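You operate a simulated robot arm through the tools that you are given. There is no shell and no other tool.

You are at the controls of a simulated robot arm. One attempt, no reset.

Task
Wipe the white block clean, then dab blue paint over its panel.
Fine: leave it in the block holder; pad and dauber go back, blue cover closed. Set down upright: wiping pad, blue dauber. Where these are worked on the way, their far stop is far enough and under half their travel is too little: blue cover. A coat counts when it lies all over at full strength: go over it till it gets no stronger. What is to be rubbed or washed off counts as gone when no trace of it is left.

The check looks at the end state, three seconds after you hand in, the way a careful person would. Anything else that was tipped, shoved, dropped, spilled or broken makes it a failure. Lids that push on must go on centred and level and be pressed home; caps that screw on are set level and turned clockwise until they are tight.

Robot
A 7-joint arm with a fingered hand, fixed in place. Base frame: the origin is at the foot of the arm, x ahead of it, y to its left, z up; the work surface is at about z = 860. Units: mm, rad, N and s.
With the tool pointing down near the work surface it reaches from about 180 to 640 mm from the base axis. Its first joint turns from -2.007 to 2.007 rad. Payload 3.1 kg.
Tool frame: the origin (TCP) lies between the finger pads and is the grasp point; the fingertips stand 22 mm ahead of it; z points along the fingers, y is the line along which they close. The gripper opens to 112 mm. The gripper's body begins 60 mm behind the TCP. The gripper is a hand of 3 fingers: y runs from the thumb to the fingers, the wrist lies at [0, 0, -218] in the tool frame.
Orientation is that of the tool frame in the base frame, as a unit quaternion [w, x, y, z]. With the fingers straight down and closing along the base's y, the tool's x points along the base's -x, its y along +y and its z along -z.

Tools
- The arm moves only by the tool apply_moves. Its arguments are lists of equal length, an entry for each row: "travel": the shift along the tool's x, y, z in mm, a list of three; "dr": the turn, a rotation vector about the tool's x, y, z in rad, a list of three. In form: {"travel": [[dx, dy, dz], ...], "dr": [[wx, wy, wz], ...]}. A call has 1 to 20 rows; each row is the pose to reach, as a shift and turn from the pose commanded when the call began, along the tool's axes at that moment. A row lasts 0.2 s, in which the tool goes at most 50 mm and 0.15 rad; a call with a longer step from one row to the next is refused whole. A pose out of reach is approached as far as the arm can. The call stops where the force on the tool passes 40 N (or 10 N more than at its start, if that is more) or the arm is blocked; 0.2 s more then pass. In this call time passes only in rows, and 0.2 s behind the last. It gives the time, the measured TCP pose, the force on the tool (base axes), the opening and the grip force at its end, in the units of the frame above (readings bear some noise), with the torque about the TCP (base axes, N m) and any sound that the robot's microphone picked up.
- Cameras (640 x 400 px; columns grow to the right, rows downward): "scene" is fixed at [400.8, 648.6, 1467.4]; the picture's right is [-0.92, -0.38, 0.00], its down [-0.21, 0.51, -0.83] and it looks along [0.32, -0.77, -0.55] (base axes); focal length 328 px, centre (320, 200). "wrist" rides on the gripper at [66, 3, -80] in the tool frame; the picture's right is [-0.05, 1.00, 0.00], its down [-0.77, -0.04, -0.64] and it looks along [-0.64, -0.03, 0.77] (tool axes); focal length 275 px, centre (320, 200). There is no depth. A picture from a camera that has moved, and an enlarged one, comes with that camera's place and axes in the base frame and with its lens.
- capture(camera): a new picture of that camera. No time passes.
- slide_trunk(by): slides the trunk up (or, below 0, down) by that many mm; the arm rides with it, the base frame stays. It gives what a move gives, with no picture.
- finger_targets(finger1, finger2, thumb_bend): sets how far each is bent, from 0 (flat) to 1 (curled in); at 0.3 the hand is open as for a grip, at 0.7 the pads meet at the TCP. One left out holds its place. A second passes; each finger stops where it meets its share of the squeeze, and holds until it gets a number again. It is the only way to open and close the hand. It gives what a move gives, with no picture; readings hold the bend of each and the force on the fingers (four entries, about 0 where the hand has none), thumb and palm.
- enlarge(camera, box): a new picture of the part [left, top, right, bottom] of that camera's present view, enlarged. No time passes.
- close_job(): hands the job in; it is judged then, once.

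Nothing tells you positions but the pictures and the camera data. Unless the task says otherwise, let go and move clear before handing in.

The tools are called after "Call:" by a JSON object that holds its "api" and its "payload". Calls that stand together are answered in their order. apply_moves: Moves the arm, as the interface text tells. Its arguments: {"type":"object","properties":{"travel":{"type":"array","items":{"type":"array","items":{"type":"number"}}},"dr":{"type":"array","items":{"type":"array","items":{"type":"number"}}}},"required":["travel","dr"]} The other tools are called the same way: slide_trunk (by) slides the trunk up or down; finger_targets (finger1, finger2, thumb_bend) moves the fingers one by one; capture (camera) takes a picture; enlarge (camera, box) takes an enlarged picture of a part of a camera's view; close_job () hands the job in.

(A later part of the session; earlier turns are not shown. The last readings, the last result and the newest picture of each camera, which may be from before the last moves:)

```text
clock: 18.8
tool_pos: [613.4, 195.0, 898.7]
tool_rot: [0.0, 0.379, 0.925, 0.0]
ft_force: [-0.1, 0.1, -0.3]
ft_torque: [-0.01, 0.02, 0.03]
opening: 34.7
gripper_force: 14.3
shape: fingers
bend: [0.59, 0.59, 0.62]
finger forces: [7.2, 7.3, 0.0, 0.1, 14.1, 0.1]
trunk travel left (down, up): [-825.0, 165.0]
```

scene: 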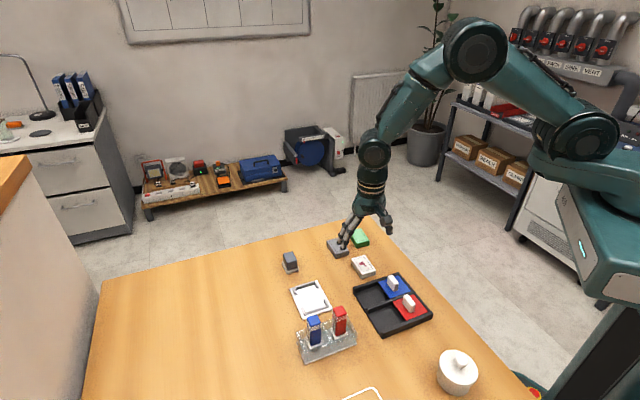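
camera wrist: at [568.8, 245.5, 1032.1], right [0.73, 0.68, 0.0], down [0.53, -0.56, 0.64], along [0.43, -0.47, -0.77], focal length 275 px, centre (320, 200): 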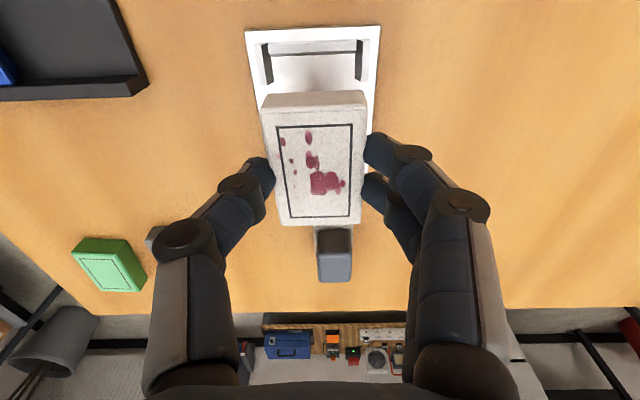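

Call:
{"api": "apply_moves", "payload": {"travel": [[0, 0, 1]], "dr": [[0, 0, 0]]}}

Call:
{"api": "enlarge", "payload": {"camera": "scene", "box": [285, 255, 355, 320]}}

Call:
{"api": "enlarge", "payload": {"camera": "wrist", "box": [235, 10, 395, 130]}}

```text
clock: 19.2
tool_pos: [613.1, 195.5, 898.5]
tool_rot: [0.001, 0.379, 0.925, -0.001]
ft_force: [0.6, 0.3, 4.9]
ft_torque: [-0.04, 0.01, 0.0]
opening: 34.8
gripper_force: 15.0
shape: fingers
bend: [0.59, 0.59, 0.62]
finger forces: [7.7, 7.8, 0.0, 0.0, 14.8, 0.0]
trunk travel left (down, up): [-825.0, 165.0]
```

```text
6.15 times, centred on (320, 288) of scene
camera zoom: at [400.8, 648.6, 1467.4], right [-0.92, -0.38, 0.0], down [-0.21, 0.51, -0.83], along [0.32, -0.77, -0.55], focal length 2020 px, centre (320, -338)
```

zoom: 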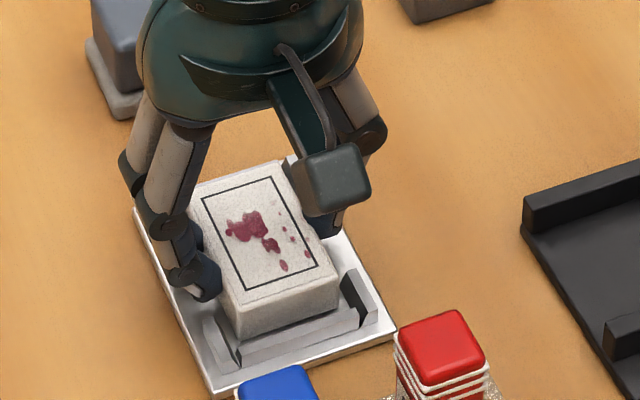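

```text
3.33 times, centred on (315, 70) of wrist
camera zoom: at [568.2, 243.0, 980.1], right [0.73, 0.68, 0.0], down [0.52, -0.57, 0.64], along [0.43, -0.47, -0.77], focal length 918 px, centre (337, 633)
```

zoom: 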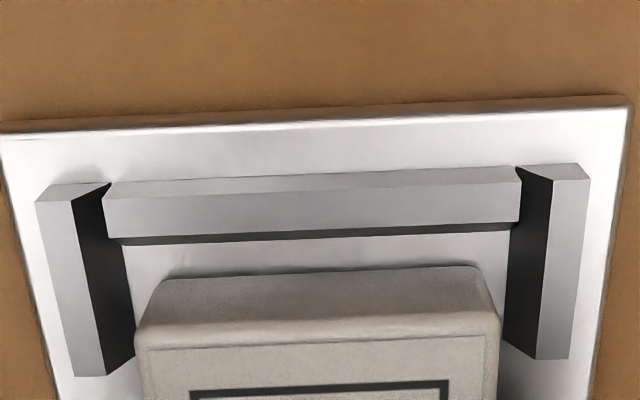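

The block rests on the holder plate. I'll open slightly, rise, then open fully.

Call:
{"api": "finger_targets", "payload": {"finger1": 0.55, "finger2": 0.55, "thumb_bend": 0.57}}

Call:
{"api": "apply_moves", "payload": {"travel": [[0, 0, -5], [0, 0, -15], [0, 0, -30]], "dr": [[0, 0, 0], [0, 0, 0], [0, 0, 0]]}}

Call:
{"api": "finger_targets", "payload": {"finger1": 0.3, "finger2": 0.3, "thumb_bend": 0.3}}

Call:
{"api": "capture", "payload": {"camera": "wrist"}}

Call:
{"api": "enlarge", "payload": {"camera": "scene", "box": [270, 230, 370, 320]}}

```text
clock: 20.2
tool_pos: [613.5, 194.5, 897.7]
tool_rot: [0.0, 0.379, 0.926, 0.0]
ft_force: [-0.6, -0.4, -0.8]
ft_torque: [0.03, -0.03, 0.04]
opening: 39.7
gripper_force: 0.4
shape: fingers
bend: [0.55, 0.55, 0.56]
finger forces: [0.0, 0.1, 0.0, 0.0, 0.2, 0.0]
trunk travel left (down, up): [-825.0, 165.0]
```

```text
clock: 21.0
tool_pos: [613.3, 196.0, 928.6]
tool_rot: [0.001, 0.378, 0.926, 0.0]
ft_force: [0.1, 0.2, 0.3]
ft_torque: [0.02, -0.01, -0.01]
opening: 39.8
gripper_force: 0.1
shape: fingers
bend: [0.55, 0.55, 0.56]
finger forces: [0.1, 0.0, 0.0, 0.1, 0.0, 0.1]
trunk travel left (down, up): [-825.0, 165.0]
```

```text
clock: 22.0
tool_pos: [613.6, 195.6, 929.6]
tool_rot: [0.0, 0.379, 0.925, 0.001]
ft_force: [0.3, -1.0, -0.8]
ft_torque: [-0.04, 0.01, -0.02]
opening: 111.0
gripper_force: 0.0
shape: fingers
bend: [0.3, 0.3, 0.3]
finger forces: [0.0, 0.1, 0.0, 0.0, 0.1, 0.1]
trunk travel left (down, up): [-825.0, 165.0]
```

```text
taken
camera wrist: at [568.8, 243.8, 1010.8], right [0.73, 0.68, 0.0], down [0.52, -0.57, 0.64], along [0.43, -0.47, -0.77], focal length 275 px, centre (320, 200)
```

wrist: 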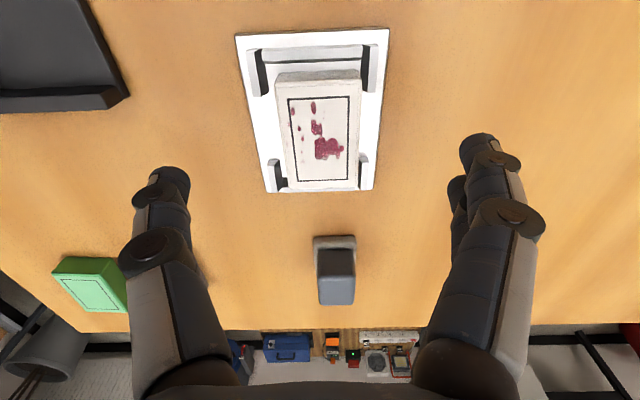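

```text
4.44 times, centred on (320, 275) of scene
camera zoom: at [400.8, 648.6, 1467.4], right [-0.92, -0.38, 0.0], down [-0.21, 0.51, -0.83], along [0.32, -0.77, -0.55], focal length 1459 px, centre (320, -133)
```

zoom: 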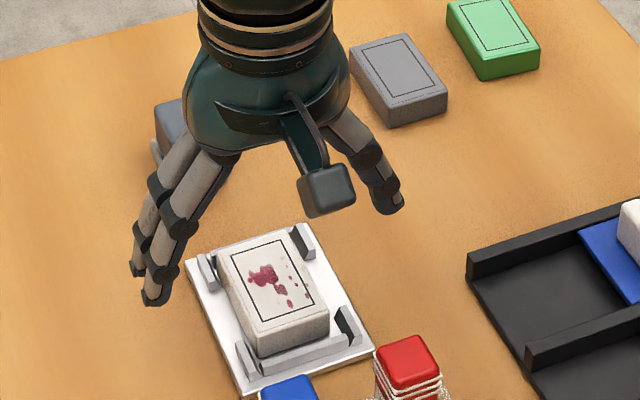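

The block is seated in the holder. Next is the wiping pad, so I'll measure it.

Call:
{"api": "enlarge", "payload": {"camera": "wrist", "box": [280, 210, 400, 320]}}

Call:
{"api": "enlarge", "payload": {"camera": "wrist", "box": [220, 20, 400, 200]}}

```text
3.64 times, centred on (340, 265) of wrist
camera zoom: at [568.8, 243.8, 1010.8], right [0.73, 0.68, 0.0], down [0.52, -0.57, 0.64], along [0.43, -0.47, -0.77], focal length 1001 px, centre (247, -36)
```

zoom: 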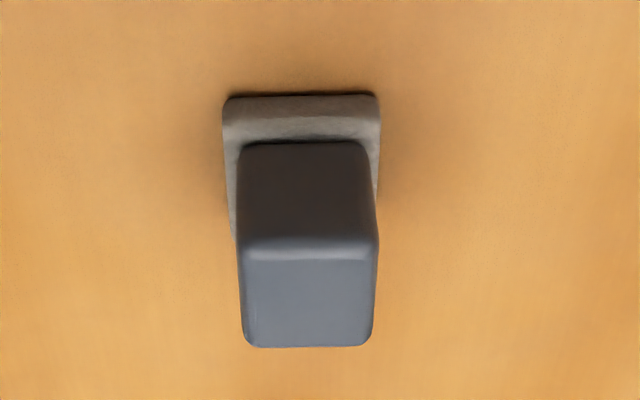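

```text
2.22 times, centred on (310, 110) of wrist
camera zoom: at [568.8, 243.8, 1010.8], right [0.73, 0.68, 0.0], down [0.52, -0.57, 0.64], along [0.43, -0.47, -0.77], focal length 612 px, centre (342, 400)
```

zoom: 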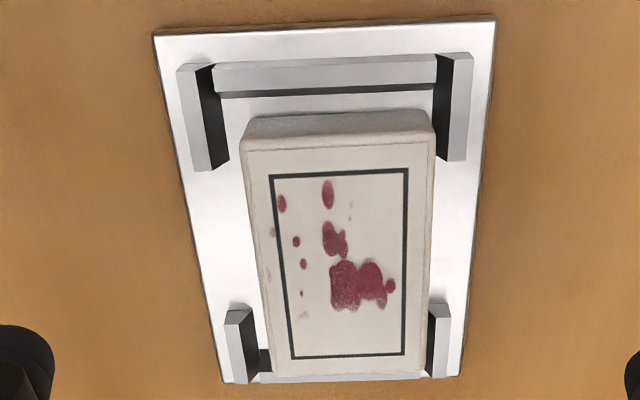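

The pad stands near (704, 116), with a handle about 26 x 38 mm and its top near z=893. That is beyond the normal reach, so I'll test whether the arm gets there straight down.

Call:
{"api": "apply_moves", "payload": {"travel": [[-20, 0, -20], [-55, 2, -31], [-90, 5, -31], [-120, 7.5, -31], [-120, 7.5, -31]], "dr": [[0, 0, 0], [0, 0, 0], [0, 0, 0], [0, 0, 0], [0, 0, 0]]}}

Call:
{"api": "capture", "payload": {"camera": "scene"}}

Call:
{"api": "capture", "payload": {"camera": "wrist"}}

```text
clock: 23.2
tool_pos: [649.2, 118.0, 961.5]
tool_rot: [0.001, 0.379, 0.926, -0.001]
ft_force: [-0.2, 0.4, 0.0]
ft_torque: [0.03, -0.03, 0.01]
opening: 111.3
gripper_force: 0.0
shape: fingers
bend: [0.3, 0.3, 0.3]
finger forces: [0.0, 0.1, 0.0, 0.0, 0.0, 0.0]
out of reach, approached as far as the arm can: row 2, 3, 4, 5
trunk travel left (down, up): [-825.0, 165.0]
```

```text
taken
```

scene: 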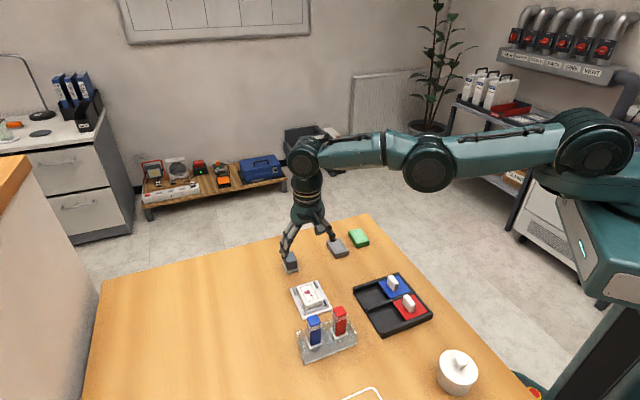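

```text
taken
camera wrist: at [604.5, 165.0, 1043.3], right [0.73, 0.68, 0.0], down [0.53, -0.57, 0.64], along [0.43, -0.47, -0.77], focal length 275 px, centre (320, 200)
```

wrist: 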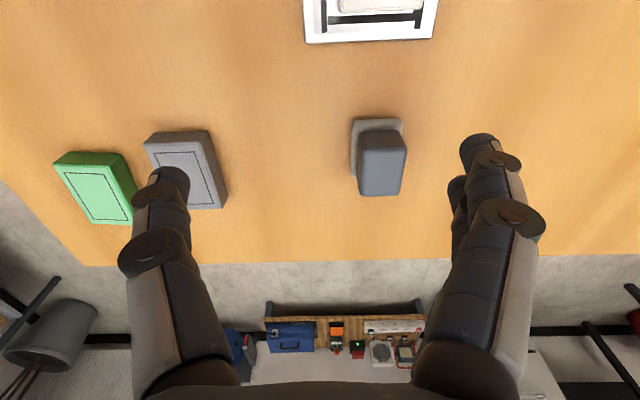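

Straight down the arm stops about 660 mm out, so I'll take the pad with the hand tilted about 30° outward. The fingers will close along the pad's long side. I'll back off first, then turn the hand by 90°.

Call:
{"api": "apply_moves", "payload": {"travel": [[16, -21, -10], [32, -42, -20], [48, -63, -30], [63, -84, -40]], "dr": [[0, 0, 0], [0, 0, 0], [0, 0, 0], [0, 0, 0]]}}

Call:
{"api": "apply_moves", "payload": {"travel": [[0, 0, 0], [0, 0, 0], [0, 0, 0], [0, 0, 0], [0, 0, 0], [0, 0, 0], [0, 0, 0], [0, 0, 0], [0, 0, 0], [0, 0, 0], [0, 0, 0]], "dr": [[0, 0, -0.143], [0, 0, -0.286], [0, 0, -0.429], [0, 0, -0.572], [0, 0, -0.715], [0, 0, -0.858], [0, 0, -1.0], [0, 0, -1.143], [0, 0, -1.286], [0, 0, -1.429], [0, 0, -1.571]]}}

```text
clock: 24.2
tool_pos: [544.1, 98.3, 1000.6]
tool_rot: [0.001, 0.379, 0.926, 0.0]
ft_force: [0.1, 0.0, 0.0]
ft_torque: [0.03, -0.02, 0.01]
opening: 111.3
gripper_force: 0.0
shape: fingers
bend: [0.3, 0.3, 0.3]
finger forces: [0.0, 0.1, 0.0, 0.0, 0.1, 0.0]
trunk travel left (down, up): [-825.0, 165.0]
```

```text
clock: 26.6
tool_pos: [546.1, 97.2, 999.5]
tool_rot: [0.0, -0.388, 0.922, 0.0]
ft_force: [0.8, -0.9, 0.6]
ft_torque: [0.05, -0.01, 0.03]
opening: 111.2
gripper_force: 0.1
shape: fingers
bend: [0.3, 0.3, 0.3]
finger forces: [0.1, 0.0, 0.0, 0.0, 0.0, 0.0]
trunk travel left (down, up): [-825.0, 165.0]
```

Call:
{"api": "apply_moves", "payload": {"travel": [[-15, -18, 0], [-30, -36, 0], [-50, -56, 5], [-70, -80, 10], [-88, -101, 15]], "dr": [[0, -0.13, 0], [0, -0.26, 0], [0, -0.39, 0], [0, -0.5236, 0], [0, -0.5236, 0]]}}

Call:
{"api": "capture", "payload": {"camera": "wrist"}}

Call:
{"api": "capture", "payload": {"camera": "scene"}}

```text
clock: 27.8
tool_pos: [681.6, 90.8, 987.7]
tool_rot: [0.238, -0.376, 0.89, 0.099]
ft_force: [0.7, 0.2, 0.7]
ft_torque: [-0.02, -0.02, -0.01]
opening: 111.6
gripper_force: 0.0
shape: fingers
bend: [0.3, 0.3, 0.3]
finger forces: [0.0, 0.0, 0.0, 0.1, 0.0, 0.1]
trunk travel left (down, up): [-825.0, 165.0]
```

```text
taken
camera wrist: at [611.8, 22.8, 1024.6], right [-0.69, 0.73, 0.02], down [0.27, 0.23, 0.94], along [0.68, 0.65, -0.35], focal length 275 px, centre (320, 200)
```

wrist: 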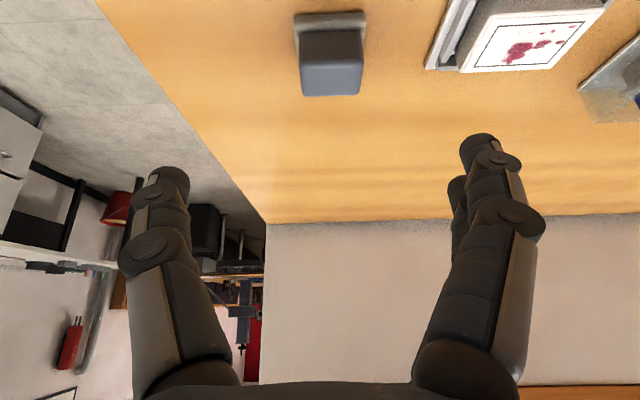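

```text
taken
```

scene: 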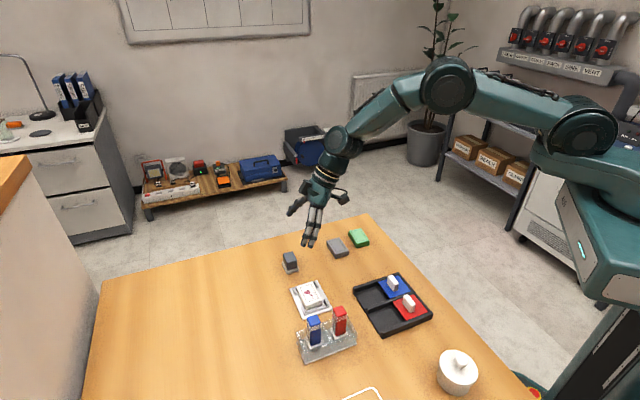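

Call:
{"api": "enlarge", "payload": {"camera": "wrist", "box": [270, 0, 390, 110]}}

Call:
{"api": "enlarge", "payload": {"camera": "scene", "box": [265, 235, 325, 290]}}

```text
3.64 times, centred on (330, 55) of wrist
camera zoom: at [611.8, 22.8, 1024.6], right [-0.69, 0.73, 0.02], down [0.27, 0.23, 0.94], along [0.68, 0.65, -0.35], focal length 1001 px, centre (284, 727)
```

zoom: 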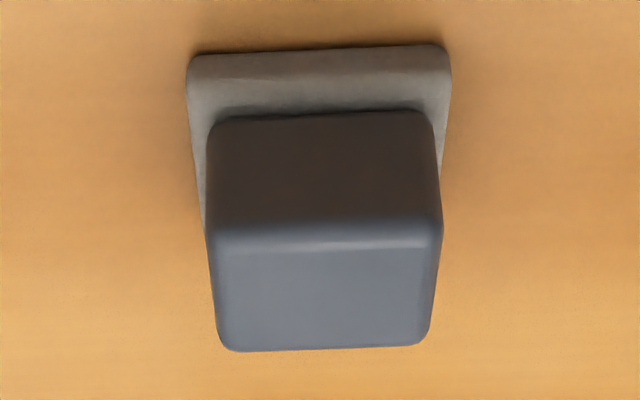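

```text
7.27 times, centred on (295, 262) of scene
camera zoom: at [400.8, 648.6, 1467.4], right [-0.92, -0.38, 0.0], down [-0.21, 0.51, -0.83], along [0.32, -0.77, -0.55], focal length 2387 px, centre (502, -254)
```

zoom: 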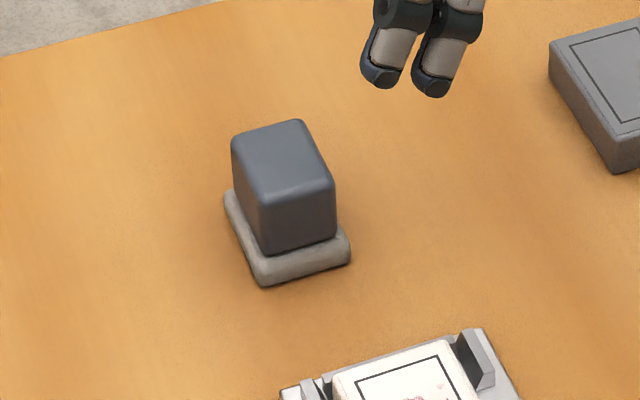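

Call:
{"api": "apply_moves", "payload": {"travel": [[0, 2, 24], [1, 4, 48], [1.3, 5.9, 71.5]], "dr": [[0, 0, 0], [0, 0, 0], [0, 0, 0]]}}

Call:
{"api": "enlarge", "payload": {"camera": "wrist", "box": [220, 90, 420, 270]}}

Call:
{"api": "enlarge", "payload": {"camera": "scene", "box": [255, 215, 335, 285]}}

```text
clock: 28.6
tool_pos: [697.7, 117.0, 922.9]
tool_rot: [0.239, -0.374, 0.891, 0.1]
ft_force: [1.0, -0.3, 0.1]
ft_torque: [-0.07, 0.02, -0.01]
opening: 111.2
gripper_force: 0.0
shape: fingers
bend: [0.3, 0.3, 0.3]
finger forces: [0.1, 0.0, 0.0, 0.0, 0.0, 0.0]
trunk travel left (down, up): [-825.0, 165.0]
```

```text
2.22 times, centred on (320, 180) of wrist
camera zoom: at [628.9, 49.1, 961.4], right [-0.68, 0.73, 0.02], down [0.27, 0.22, 0.94], along [0.68, 0.65, -0.35], focal length 612 px, centre (320, 244)
```

zoom: 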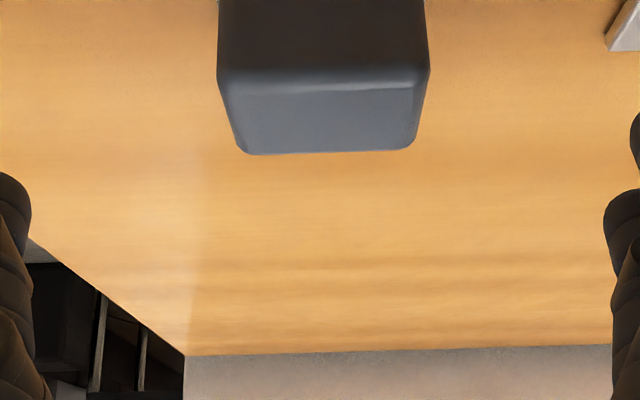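

```text
5.71 times, centred on (295, 250) of scene
camera zoom: at [400.8, 648.6, 1467.4], right [-0.92, -0.38, 0.0], down [-0.21, 0.51, -0.83], along [0.32, -0.77, -0.55], focal length 1876 px, centre (463, -86)
```

zoom: 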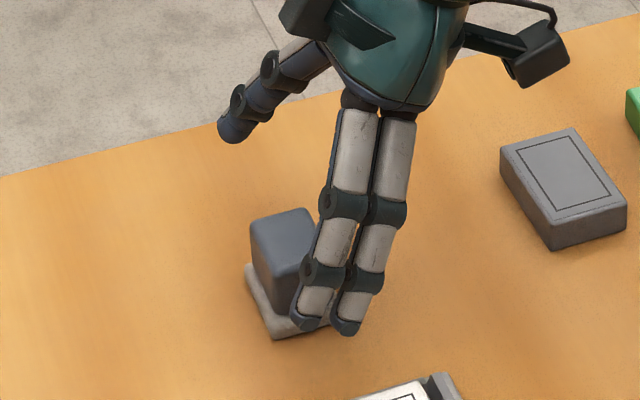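

Combining the views puts the pad handle centre at about (699.5, 120.5) with its top near z=896. I'll descend to grip height, keeping the fingertips just above the pad base.

Call:
{"api": "apply_moves", "payload": {"travel": [[5, 0.4, 5], [10, 0.8, 10], [14.8, 1.2, 15]], "dr": [[0, 0, 0], [0, 0, 0], [0, 0, 0]]}}

Call:
{"api": "enlarge", "payload": {"camera": "wrist", "box": [220, 60, 420, 240]}}

Call:
{"api": "enlarge", "payload": {"camera": "scene", "box": [255, 215, 335, 285]}}

```text
clock: 29.4
tool_pos: [694.5, 114.2, 902.1]
tool_rot: [0.238, -0.374, 0.891, 0.101]
ft_force: [-0.2, 0.3, -0.7]
ft_torque: [0.0, 0.02, -0.02]
opening: 111.4
gripper_force: 0.0
shape: fingers
bend: [0.3, 0.3, 0.3]
finger forces: [0.0, 0.0, 0.0, 0.0, 0.1, 0.0]
trunk travel left (down, up): [-825.0, 165.0]
```

```text
2.22 times, centred on (320, 150) of wrist
camera zoom: at [624.1, 45.5, 940.5], right [-0.68, 0.73, 0.02], down [0.27, 0.22, 0.94], along [0.68, 0.65, -0.35], focal length 612 px, centre (320, 311)
```

zoom: 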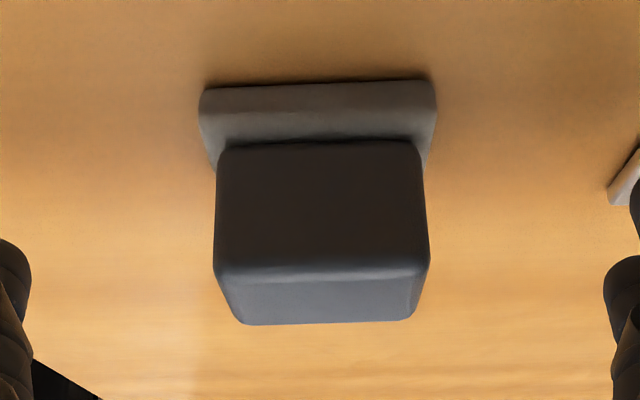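

```text
5.71 times, centred on (295, 250) of scene
camera zoom: at [400.8, 648.6, 1467.4], right [-0.92, -0.38, 0.0], down [-0.21, 0.51, -0.83], along [0.32, -0.77, -0.55], focal length 1876 px, centre (463, -86)
```

zoom: 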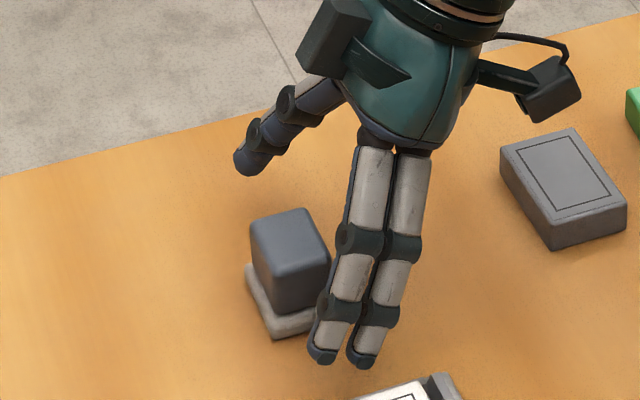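

Call:
{"api": "apply_moves", "payload": {"travel": [[0, 0, 3], [0, 0, 5]], "dr": [[0, 0, 0], [0, 0, 0]]}}

Call:
{"api": "finger_targets", "payload": {"finger1": 0.7, "finger2": 0.7, "thumb_bend": 0.7}}

Call:
{"api": "enlarge", "payload": {"camera": "wrist", "box": [180, 60, 460, 240]}}

Call:
{"api": "enlarge", "payload": {"camera": "scene", "box": [255, 215, 335, 285]}}

```text
clock: 30.0
tool_pos: [695.7, 116.8, 898.6]
tool_rot: [0.239, -0.374, 0.89, 0.101]
ft_force: [0.0, -0.5, 0.5]
ft_torque: [-0.02, 0.01, 0.0]
opening: 111.7
gripper_force: 0.0
shape: fingers
bend: [0.3, 0.3, 0.3]
finger forces: [0.1, 0.1, 0.0, 0.1, 0.0, 0.0]
trunk travel left (down, up): [-825.0, 165.0]
```

```text
clock: 31.0
tool_pos: [697.3, 115.4, 896.6]
tool_rot: [0.239, -0.374, 0.891, 0.1]
ft_force: [-0.3, 0.2, -0.5]
ft_torque: [0.0, 0.0, -0.01]
opening: 33.1
gripper_force: 13.6
shape: fingers
bend: [0.6, 0.6, 0.62]
finger forces: [6.6, 6.8, 0.0, 0.0, 13.4, 0.0]
trunk travel left (down, up): [-825.0, 165.0]
```

```text
2.22 times, centred on (320, 150) of wrist
camera zoom: at [626.7, 47.8, 935.7], right [-0.68, 0.73, 0.02], down [0.27, 0.22, 0.94], along [0.68, 0.65, -0.35], focal length 612 px, centre (320, 311)
```

zoom: 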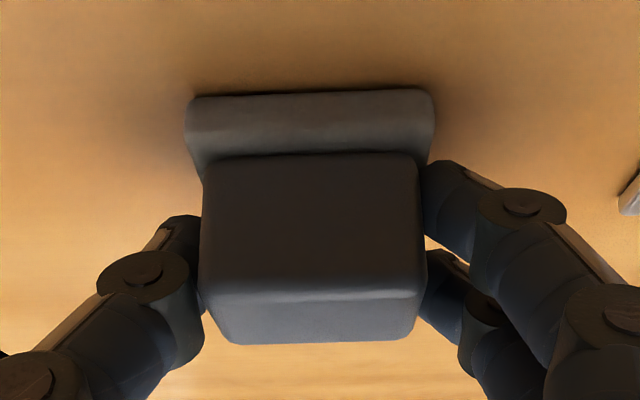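

```text
5.71 times, centred on (295, 250) of scene
camera zoom: at [400.8, 648.6, 1467.4], right [-0.92, -0.38, 0.0], down [-0.21, 0.51, -0.83], along [0.32, -0.77, -0.55], focal length 1876 px, centre (463, -86)
```

zoom: 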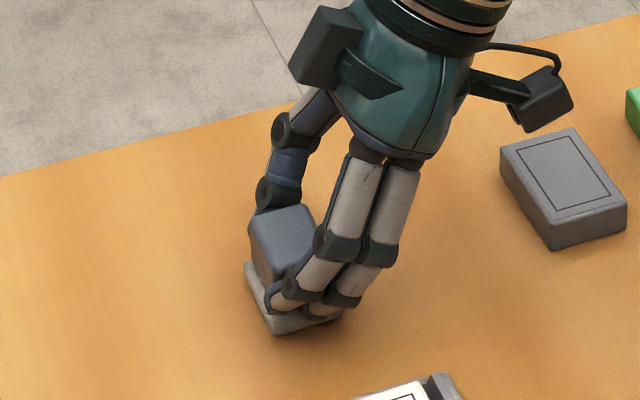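

Call:
{"api": "apply_moves", "payload": {"travel": [[-5, 0, -8.66], [-15, 0, -26], [-30, 0, -52]], "dr": [[0, 0, 0], [0, 0, 0], [0, 0, 0]]}}

Call:
{"api": "capture", "payload": {"camera": "wrist"}}

Call:
{"api": "enlarge", "payload": {"camera": "scene", "box": [255, 195, 355, 285]}}

```text
clock: 31.8
tool_pos: [695.2, 115.0, 957.1]
tool_rot: [0.239, -0.373, 0.891, 0.099]
ft_force: [0.0, -0.3, -0.3]
ft_torque: [-0.01, -0.01, -0.02]
opening: 32.9
gripper_force: 14.2
shape: fingers
bend: [0.6, 0.6, 0.62]
finger forces: [6.7, 6.7, 0.0, 0.1, 13.5, 0.0]
trunk travel left (down, up): [-825.0, 165.0]
```

```text
taken
camera wrist: at [625.1, 46.7, 994.7], right [-0.68, 0.73, 0.02], down [0.27, 0.22, 0.94], along [0.68, 0.65, -0.35], focal length 275 px, centre (320, 200)
```

wrist: 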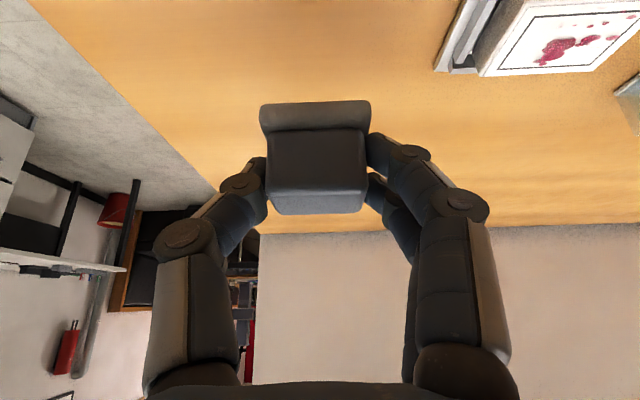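

```text
4.44 times, centred on (305, 240) of scene
camera zoom: at [400.8, 648.6, 1467.4], right [-0.92, -0.38, 0.0], down [-0.21, 0.51, -0.83], along [0.32, -0.77, -0.55], focal length 1459 px, centre (387, 22)
```

zoom: 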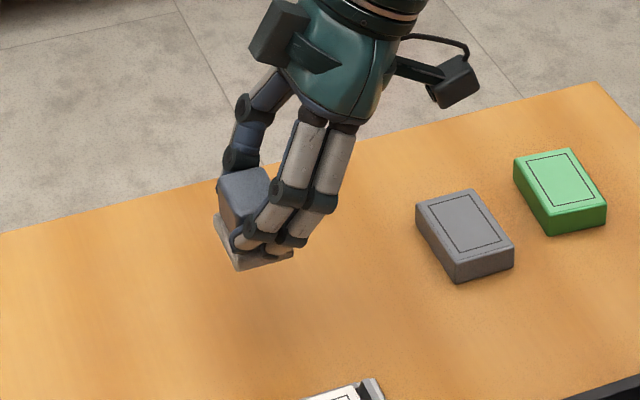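

The pad is held upright and stable. I'll carry it above the block in the holder.

Call:
{"api": "apply_moves", "payload": {"travel": [[3, 29, 0], [6.5, 58, 0], [10, 87, 0], [13.3, 115.9, 0]], "dr": [[0, 0, 0], [0, 0, 0], [0, 0, 0], [0, 0, 0]]}}

Call:
{"api": "capture", "payload": {"camera": "wrist"}}

Call:
{"api": "enlarge", "payload": {"camera": "scene", "box": [265, 225, 365, 315]}}

```text
clock: 32.8
tool_pos: [605.2, 191.7, 950.3]
tool_rot: [0.239, -0.374, 0.891, 0.1]
ft_force: [0.1, 0.6, -0.1]
ft_torque: [-0.01, -0.01, 0.01]
opening: 33.0
gripper_force: 13.5
shape: fingers
bend: [0.6, 0.6, 0.62]
finger forces: [6.7, 6.6, 0.0, 0.0, 13.4, 0.1]
trunk travel left (down, up): [-825.0, 165.0]
```

```text
taken
camera wrist: at [535.2, 122.9, 988.5], right [-0.68, 0.73, 0.02], down [0.27, 0.23, 0.94], along [0.68, 0.65, -0.35], focal length 275 px, centre (320, 200)
```

wrist: 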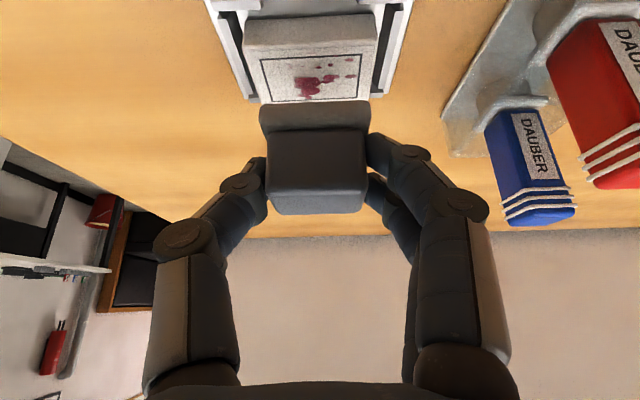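

```text
4.44 times, centred on (315, 270) of scene
camera zoom: at [400.8, 648.6, 1467.4], right [-0.92, -0.38, 0.0], down [-0.21, 0.51, -0.83], along [0.32, -0.77, -0.55], focal length 1459 px, centre (342, -111)
```

zoom: 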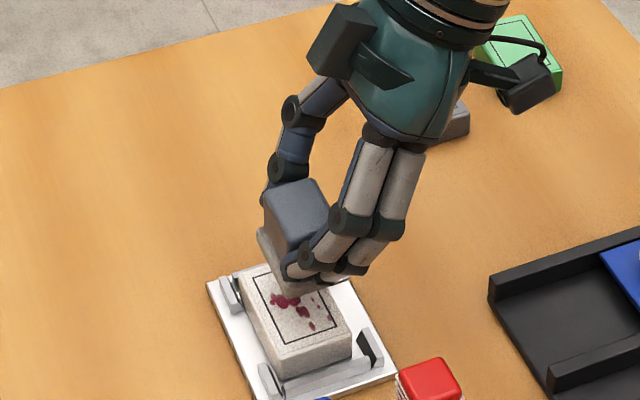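

Call:
{"api": "apply_moves", "payload": {"travel": [[5, 0, 8.66], [10, 0, 17.3], [13, 0, 22.5], [14, 0, 24.2]], "dr": [[0, 0, 0], [0, 0, 0], [0, 0, 0], [0, 0, 0]]}}

Call:
{"api": "capture", "payload": {"camera": "wrist"}}

Call:
{"api": "enlarge", "payload": {"camera": "scene", "box": [280, 240, 360, 310]}}

```text
clock: 33.8
tool_pos: [606.3, 189.1, 922.5]
tool_rot: [0.239, -0.373, 0.891, 0.1]
ft_force: [-0.9, -1.3, -0.7]
ft_torque: [0.02, 0.04, -0.01]
opening: 33.0
gripper_force: 13.3
shape: fingers
bend: [0.6, 0.6, 0.62]
finger forces: [6.7, 6.8, 0.1, 0.0, 13.4, 0.0]
trunk travel left (down, up): [-825.0, 165.0]
```

```text
taken
camera wrist: at [535.3, 120.9, 960.5], right [-0.68, 0.73, 0.02], down [0.27, 0.22, 0.94], along [0.68, 0.65, -0.35], focal length 275 px, centre (320, 200)
```

wrist: 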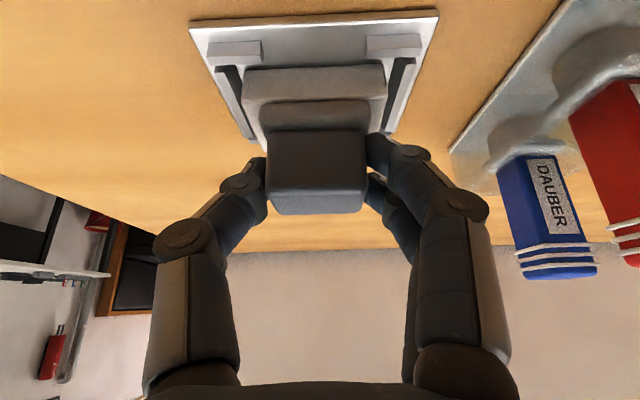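

```text
5.71 times, centred on (320, 275) of scene
camera zoom: at [400.8, 648.6, 1467.4], right [-0.92, -0.38, 0.0], down [-0.21, 0.51, -0.83], along [0.32, -0.77, -0.55], focal length 1876 px, centre (320, -229)
```

zoom: 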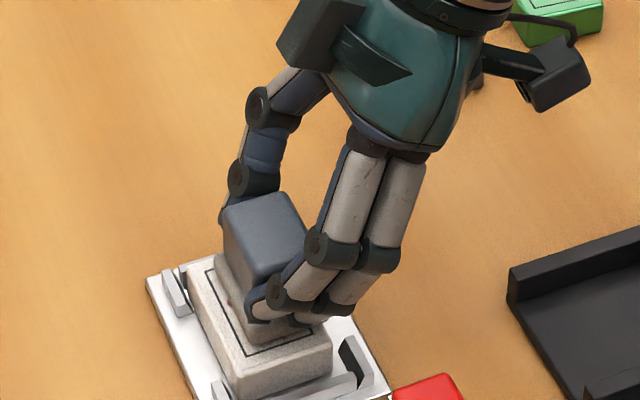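

Call:
{"api": "apply_moves", "payload": {"travel": [[0.5, 0, 0.87], [1, 0, 1.73], [1.5, 0, 2.6]], "dr": [[0, 0, 0], [0, 0, 0], [0, 0, 0]]}}

Call:
{"api": "apply_moves", "payload": {"travel": [[0.5, 0, 0.87]], "dr": [[0, 0, 0]]}}

```text
clock: 34.6
tool_pos: [605.0, 190.6, 921.1]
tool_rot: [0.239, -0.374, 0.891, 0.1]
ft_force: [0.5, -0.4, -0.4]
ft_torque: [-0.02, 0.02, 0.02]
opening: 32.9
gripper_force: 13.5
shape: fingers
bend: [0.6, 0.6, 0.62]
finger forces: [6.9, 6.8, 0.1, 0.1, 13.6, 0.0]
trunk travel left (down, up): [-825.0, 165.0]
```

```text
clock: 35.0
tool_pos: [606.0, 190.1, 921.2]
tool_rot: [0.24, -0.373, 0.891, 0.1]
ft_force: [-0.1, 0.1, 2.3]
ft_torque: [0.02, -0.01, -0.02]
opening: 33.0
gripper_force: 13.6
shape: fingers
bend: [0.6, 0.6, 0.62]
finger forces: [7.5, 7.0, 0.1, 0.0, 13.8, 0.0]
trunk travel left (down, up): [-825.0, 165.0]
```

The pad is in contact at about 2 N. I'll press slightly and wipe across the block.

Call:
{"api": "apply_moves", "payload": {"travel": [[0.3, 0, 0.52], [-5.76, 0, 4.02], [-10.09, 0, 6.52], [-3.16, 0, 2.52], [3.76, 0, -1.48], [10.69, 0, -5.48], [10.69, 6, -5.48], [3.76, 6, -1.48], [-3.16, 6, 2.52], [-10.09, 6, 6.52], [-10.09, -6, 6.52], [-3.16, -6, 2.52], [3.76, -6, -1.48], [10.69, -6, -5.48], [10.69, 0, -5.48], [0.3, 0, 0.52]], "dr": [[0, 0, 0], [0, 0, 0], [0, 0, 0], [0, 0, 0], [0, 0, 0], [0, 0, 0], [0, 0, 0], [0, 0, 0], [0, 0, 0], [0, 0, 0], [0, 0, 0], [0, 0, 0], [0, 0, 0], [0, 0, 0], [0, 0, 0], [0, 0, 0]]}}

Call:
{"api": "enlarge", "payload": {"camera": "scene", "box": [280, 240, 360, 310]}}

Call:
{"api": "capture", "payload": {"camera": "wrist"}}

```text
clock: 38.4
tool_pos: [604.2, 188.5, 919.5]
tool_rot: [0.238, -0.374, 0.891, 0.1]
ft_force: [0.1, -0.2, 5.3]
ft_torque: [0.03, 0.0, 0.0]
opening: 32.7
gripper_force: 14.6
shape: fingers
bend: [0.62, 0.61, 0.63]
finger forces: [9.0, 7.0, 0.0, 0.0, 14.4, 0.1]
trunk travel left (down, up): [-825.0, 165.0]
```

```text
5.71 times, centred on (320, 275) of scene
camera zoom: at [400.8, 648.6, 1467.4], right [-0.92, -0.38, 0.0], down [-0.21, 0.51, -0.83], along [0.32, -0.77, -0.55], focal length 1876 px, centre (320, -229)
```

zoom: 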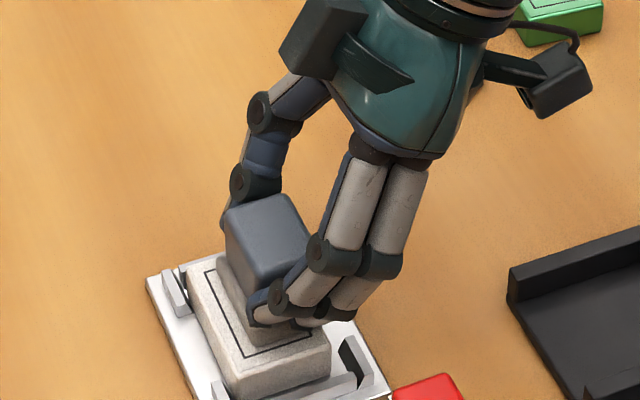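

```text
taken
camera wrist: at [534.4, 120.9, 957.5], right [-0.68, 0.73, 0.02], down [0.27, 0.23, 0.94], along [0.68, 0.65, -0.35], focal length 275 px, centre (320, 200)
```

wrist: 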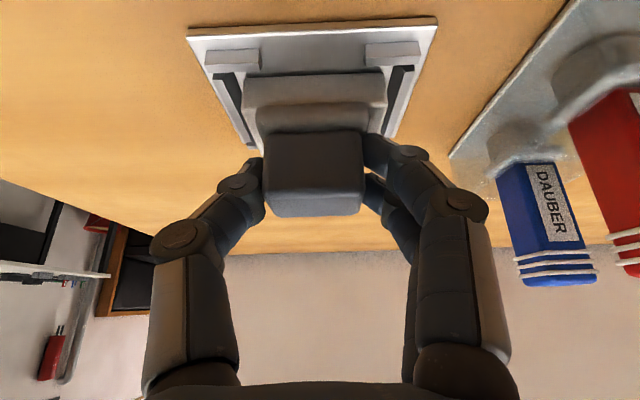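

Call:
{"api": "apply_moves", "payload": {"travel": [[0, 5, 0], [0, 10, 0], [-5.2, 10, 3], [-11.26, 10, 6.5], [-3.46, 10, 2], [3.46, 10, -2], [11.26, 10, -6.5], [11.26, 3, -6.5], [3.46, 3, -2], [-3.46, 3, 2], [-11.26, 3, 6.5], [-11.26, -4, 6.5], [-11.26, -9, 6.5], [-3.46, -9, 2], [3.46, -9, -2], [11.26, -9, -6.5], [11.26, -2, -6.5], [3.46, -2, -2], [0, 0, 0]], "dr": [[0, 0, 0], [0, 0, 0], [0, 0, 0], [0, 0, 0], [0, 0, 0], [0, 0, 0], [0, 0, 0], [0, 0, 0], [0, 0, 0], [0, 0, 0], [0, 0, 0], [0, 0, 0], [0, 0, 0], [0, 0, 0], [0, 0, 0], [0, 0, 0], [0, 0, 0], [0, 0, 0], [0, 0, 0]]}}

Call:
{"api": "apply_moves", "payload": {"travel": [[-10, 0, -17.3], [-20, 0, -34.6], [-5, -25, -42], [10, -50, -50]], "dr": [[0, 0, 0], [0, 0, 0], [0, 0, 0], [0, 0, 0]]}}

Call:
{"api": "enlarge", "payload": {"camera": "scene", "box": [270, 230, 360, 310]}}

Call:
{"api": "capture", "payload": {"camera": "wrist"}}

```text
clock: 42.4
tool_pos: [604.8, 188.5, 919.1]
tool_rot: [0.239, -0.373, 0.891, 0.1]
ft_force: [-1.3, -2.7, 7.4]
ft_torque: [-0.02, 0.04, 0.0]
opening: 32.9
gripper_force: 16.6
shape: fingers
bend: [0.64, 0.62, 0.63]
finger forces: [10.8, 6.9, 0.0, 0.1, 15.6, 0.0]
trunk travel left (down, up): [-825.0, 165.0]
```

```text
clock: 43.4
tool_pos: [620.0, 126.9, 958.1]
tool_rot: [0.239, -0.373, 0.891, 0.1]
ft_force: [-0.4, 0.1, -0.2]
ft_torque: [-0.03, 0.06, -0.03]
opening: 33.0
gripper_force: 14.2
shape: fingers
bend: [0.62, 0.61, 0.63]
finger forces: [7.3, 7.0, 0.0, 0.1, 13.5, 0.0]
trunk travel left (down, up): [-825.0, 165.0]
```

```text
5.00 times, centred on (315, 270) of scene
camera zoom: at [400.8, 648.6, 1467.4], right [-0.92, -0.38, 0.0], down [-0.21, 0.51, -0.83], along [0.32, -0.77, -0.55], focal length 1641 px, centre (345, -150)
```

zoom: 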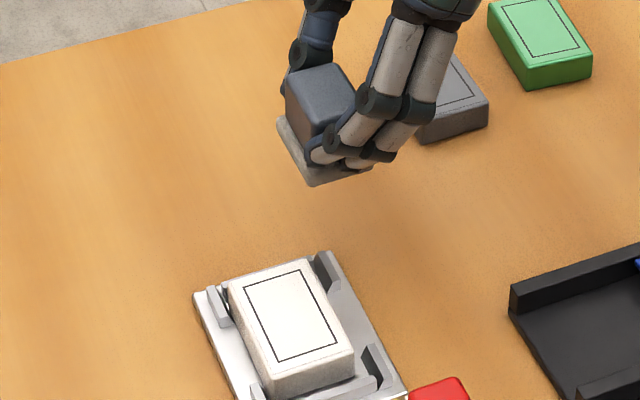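

```text
taken
camera wrist: at [549.6, 59.0, 995.0], right [-0.68, 0.73, 0.02], down [0.27, 0.22, 0.94], along [0.68, 0.65, -0.35], focal length 275 px, centre (320, 200)
```

wrist: 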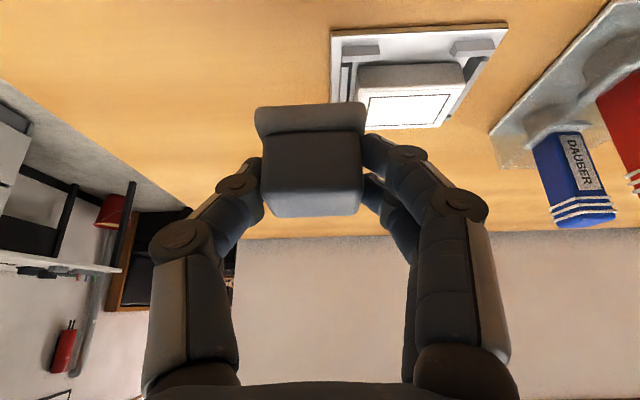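

Call:
{"api": "enlarge", "payload": {"camera": "scene", "box": [295, 275, 345, 315]}}

Call:
{"api": "enlarge", "payload": {"camera": "wrist", "box": [340, 50, 480, 140]}}

```text
10.00 times, centred on (320, 295) of scene
camera zoom: at [400.8, 648.6, 1467.4], right [-0.92, -0.38, 0.0], down [-0.21, 0.51, -0.83], along [0.32, -0.77, -0.55], focal length 3282 px, centre (320, -750)
```

zoom: 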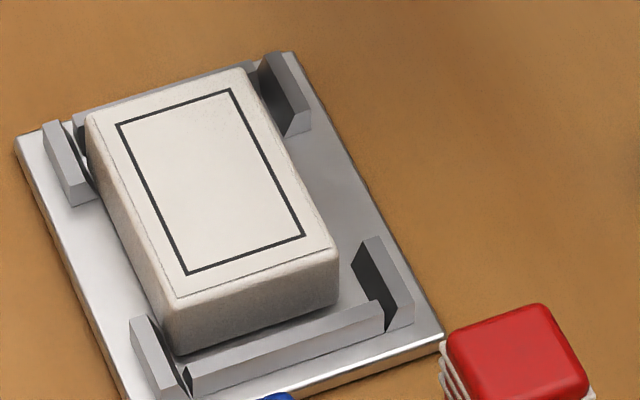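

```text
4.44 times, centred on (410, 95) of wrist
camera zoom: at [549.6, 59.0, 995.0], right [-0.68, 0.73, 0.02], down [0.27, 0.22, 0.94], along [0.68, 0.65, -0.35], focal length 1224 px, centre (-80, 667)
```

zoom: 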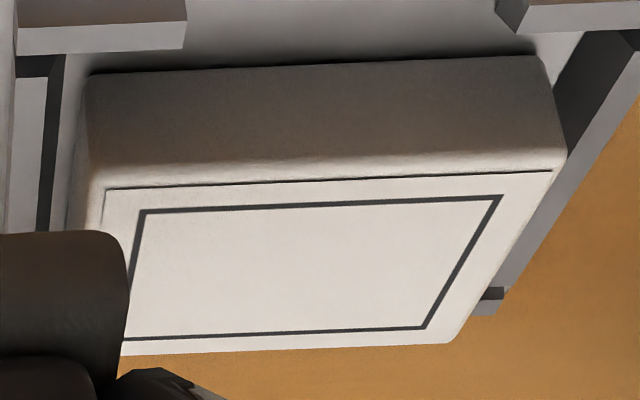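

The block is clean. I'll return the pad to its original spot.

Call:
{"api": "apply_moves", "payload": {"travel": [[-13, -21, 7.6], [-26, -42, 15.2], [-39.5, -63.1, 22.9], [-39.5, -63.1, 22.9]], "dr": [[0, 0, 0], [0, 0, 0], [0, 0, 0], [0, 0, 0]]}}

Call:
{"api": "apply_moves", "payload": {"travel": [[10, 0, 17.3], [20, 0, 34.6], [25, 0, 43.3], [28, 0, 48.5]], "dr": [[0, 0, 0], [0, 0, 0], [0, 0, 0], [0, 0, 0]]}}

Call:
{"api": "enlarge", "payload": {"camera": "scene", "box": [255, 215, 335, 285]}}

Call:
{"api": "enlarge", "payload": {"camera": "wrist", "box": [180, 60, 460, 240]}}

```text
clock: 44.4
tool_pos: [692.2, 117.1, 959.4]
tool_rot: [0.238, -0.374, 0.891, 0.1]
ft_force: [-0.1, 0.7, 0.0]
ft_torque: [0.02, 0.0, 0.01]
opening: 32.8
gripper_force: 13.5
shape: fingers
bend: [0.62, 0.61, 0.63]
finger forces: [7.2, 7.0, 0.0, 0.1, 13.3, 0.0]
trunk travel left (down, up): [-825.0, 165.0]
```

```text
clock: 45.4
tool_pos: [696.3, 118.6, 900.7]
tool_rot: [0.238, -0.374, 0.89, 0.101]
ft_force: [-0.3, -0.4, 0.1]
ft_torque: [0.01, 0.01, -0.02]
opening: 32.9
gripper_force: 14.4
shape: fingers
bend: [0.62, 0.61, 0.63]
finger forces: [7.0, 7.0, 0.0, 0.0, 13.3, 0.0]
trunk travel left (down, up): [-825.0, 165.0]
```

```text
5.71 times, centred on (295, 250) of scene
camera zoom: at [400.8, 648.6, 1467.4], right [-0.92, -0.38, 0.0], down [-0.21, 0.51, -0.83], along [0.32, -0.77, -0.55], focal length 1876 px, centre (463, -86)
```

zoom: 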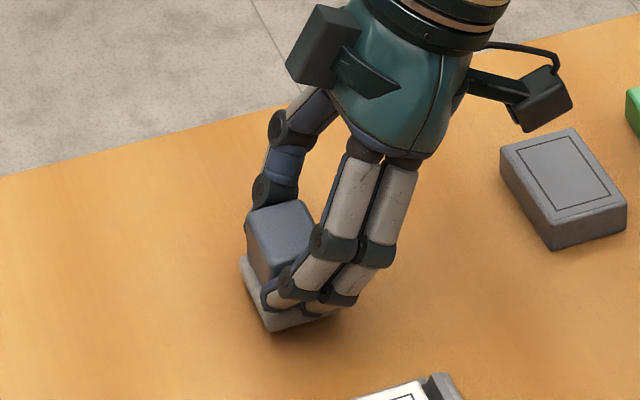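

```text
2.22 times, centred on (320, 150) of wrist
camera zoom: at [626.1, 51.3, 938.9], right [-0.68, 0.73, 0.02], down [0.27, 0.22, 0.94], along [0.68, 0.65, -0.35], focal length 612 px, centre (320, 311)
```

zoom: 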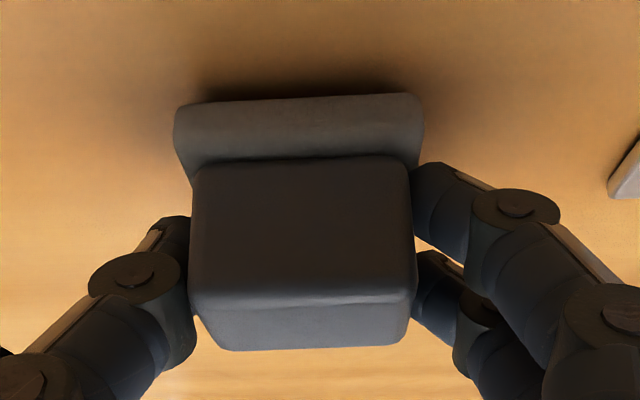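

Call:
{"api": "apply_moves", "payload": {"travel": [[0.5, 0, 0.87], [1, 0, 1.73]], "dr": [[0, 0, 0], [0, 0, 0]]}}

Call:
{"api": "apply_moves", "payload": {"travel": [[0.5, 0, 0.87]], "dr": [[0, 0, 0]]}}

```text
clock: 46.0
tool_pos: [693.9, 119.0, 897.8]
tool_rot: [0.239, -0.373, 0.891, 0.1]
ft_force: [0.4, 0.6, -1.0]
ft_torque: [0.01, 0.01, 0.05]
opening: 33.0
gripper_force: 13.5
shape: fingers
bend: [0.62, 0.61, 0.63]
finger forces: [7.0, 6.9, 0.0, 0.0, 13.3, 0.0]
trunk travel left (down, up): [-825.0, 165.0]
```

```text
clock: 46.4
tool_pos: [694.2, 118.8, 899.0]
tool_rot: [0.239, -0.373, 0.891, 0.1]
ft_force: [0.7, 0.1, -1.3]
ft_torque: [0.01, 0.01, 0.02]
opening: 33.0
gripper_force: 14.3
shape: fingers
bend: [0.62, 0.61, 0.63]
finger forces: [7.1, 7.0, 0.0, 0.0, 13.3, 0.1]
trunk travel left (down, up): [-825.0, 165.0]
```

Call:
{"api": "apply_moves", "payload": {"travel": [[0, -1.7, 0], [0, -3.5, 0], [0.5, -3.5, 0.87]], "dr": [[0, 0, 0], [0, 0, 0], [0, 0, 0]]}}

Call:
{"api": "apply_moves", "payload": {"travel": [[0.5, 0, 0.87]], "dr": [[0, 0, 0]]}}

```text
clock: 47.2
tool_pos: [697.1, 117.6, 898.0]
tool_rot: [0.239, -0.374, 0.891, 0.1]
ft_force: [0.1, -0.6, -0.9]
ft_torque: [0.01, -0.02, 0.01]
opening: 32.9
gripper_force: 13.7
shape: fingers
bend: [0.62, 0.61, 0.63]
finger forces: [7.0, 7.0, 0.1, 0.0, 13.3, 0.0]
trunk travel left (down, up): [-825.0, 165.0]
```

```text
clock: 47.6
tool_pos: [697.3, 116.7, 895.3]
tool_rot: [0.238, -0.374, 0.891, 0.101]
ft_force: [-0.3, 0.1, 0.0]
ft_torque: [-0.02, 0.02, 0.01]
opening: 33.0
gripper_force: 14.3
shape: fingers
bend: [0.62, 0.61, 0.63]
finger forces: [7.5, 6.9, 0.1, 0.0, 13.3, 0.1]
trunk travel left (down, up): [-825.0, 165.0]
```

Call:
{"api": "apply_moves", "payload": {"travel": [[0.5, 0, 0.87]], "dr": [[0, 0, 0]]}}

Call:
{"api": "enlarge", "payload": {"camera": "scene", "box": [255, 215, 335, 285]}}

```text
clock: 48.0
tool_pos: [697.5, 116.8, 896.3]
tool_rot: [0.24, -0.373, 0.891, 0.1]
ft_force: [1.3, 0.3, 2.4]
ft_torque: [0.07, 0.03, -0.04]
opening: 33.0
gripper_force: 14.7
shape: fingers
bend: [0.62, 0.61, 0.63]
finger forces: [8.9, 6.5, 0.1, 0.1, 13.7, 0.0]
trunk travel left (down, up): [-825.0, 165.0]
```

```text
5.71 times, centred on (295, 250) of scene
camera zoom: at [400.8, 648.6, 1467.4], right [-0.92, -0.38, 0.0], down [-0.21, 0.51, -0.83], along [0.32, -0.77, -0.55], focal length 1876 px, centre (463, -86)
```

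zoom: 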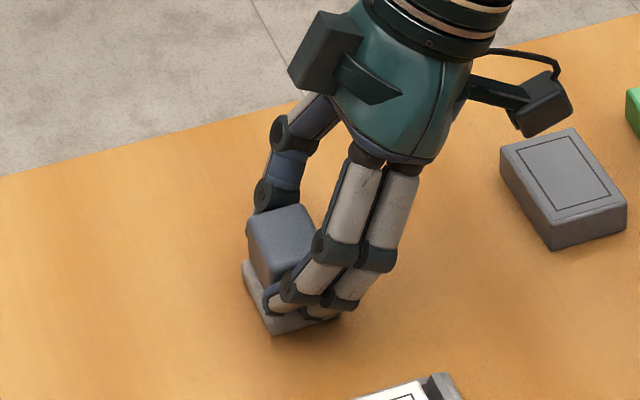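

Call:
{"api": "finger_targets", "payload": {"finger1": 0.57, "finger2": 0.57, "thumb_bend": 0.58}}

Call:
{"api": "apply_moves", "payload": {"travel": [[0, 0, -4], [0, 0, -8]], "dr": [[0, 0, 0], [0, 0, 0]]}}

Call:
{"api": "finger_targets", "payload": {"finger1": 0.3, "finger2": 0.3, "thumb_bend": 0.3}}

Call:
{"api": "apply_moves", "payload": {"travel": [[0, 0, -30], [0, 0, -70], [0, 0, -110]], "dr": [[0, 0, 0], [0, 0, 0], [0, 0, 0]]}}

Call:
{"api": "capture", "payload": {"camera": "wrist"}}

Call:
{"api": "enlarge", "payload": {"camera": "scene", "box": [255, 225, 375, 325]}}

```text
clock: 49.0
tool_pos: [695.6, 116.6, 895.3]
tool_rot: [0.239, -0.373, 0.891, 0.1]
ft_force: [1.7, -1.2, 1.2]
ft_torque: [0.03, -0.04, 0.0]
opening: 38.1
gripper_force: 0.8
shape: fingers
bend: [0.56, 0.56, 0.57]
finger forces: [0.7, 0.0, 0.0, 0.0, 1.4, 0.0]
trunk travel left (down, up): [-825.0, 165.0]
```

```text
clock: 49.6
tool_pos: [694.3, 113.9, 901.3]
tool_rot: [0.239, -0.374, 0.89, 0.101]
ft_force: [0.3, 0.1, 0.4]
ft_torque: [-0.01, -0.02, -0.01]
opening: 37.7
gripper_force: 0.3
shape: fingers
bend: [0.56, 0.56, 0.57]
finger forces: [0.0, 0.1, 0.0, 0.0, 0.2, 0.1]
trunk travel left (down, up): [-825.0, 165.0]
```

```text
clock: 50.6
tool_pos: [693.6, 115.4, 901.4]
tool_rot: [0.239, -0.375, 0.89, 0.1]
ft_force: [0.4, -0.4, -0.1]
ft_torque: [0.02, 0.01, -0.02]
opening: 110.7
gripper_force: 0.0
shape: fingers
bend: [0.3, 0.3, 0.3]
finger forces: [0.0, 0.0, 0.1, 0.0, 0.1, 0.0]
trunk travel left (down, up): [-825.0, 165.0]
```

```text
clock: 51.4
tool_pos: [653.1, 75.4, 996.9]
tool_rot: [0.238, -0.375, 0.89, 0.1]
ft_force: [-0.1, -0.3, 0.7]
ft_torque: [0.0, 0.02, -0.02]
opening: 111.2
gripper_force: 0.0
shape: fingers
bend: [0.3, 0.3, 0.3]
finger forces: [0.0, 0.0, 0.0, 0.0, 0.0, 0.0]
trunk travel left (down, up): [-825.0, 165.0]
```

```text
taken
camera wrist: at [583.5, 7.8, 1035.3], right [-0.69, 0.73, 0.02], down [0.27, 0.22, 0.94], along [0.68, 0.65, -0.35], focal length 275 px, centre (320, 200)
```

wrist: 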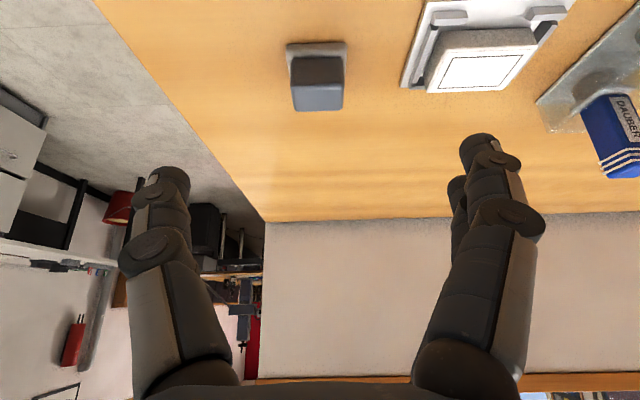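

```text
4.00 times, centred on (315, 275) of scene
camera zoom: at [400.8, 648.6, 1467.4], right [-0.92, -0.38, 0.0], down [-0.21, 0.51, -0.83], along [0.32, -0.77, -0.55], focal length 1313 px, centre (340, -100)
```

zoom: 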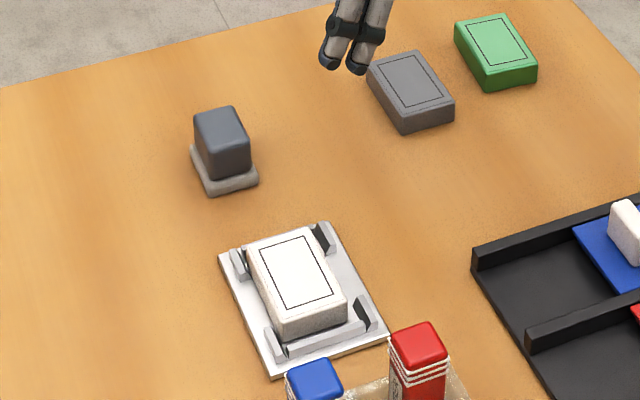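

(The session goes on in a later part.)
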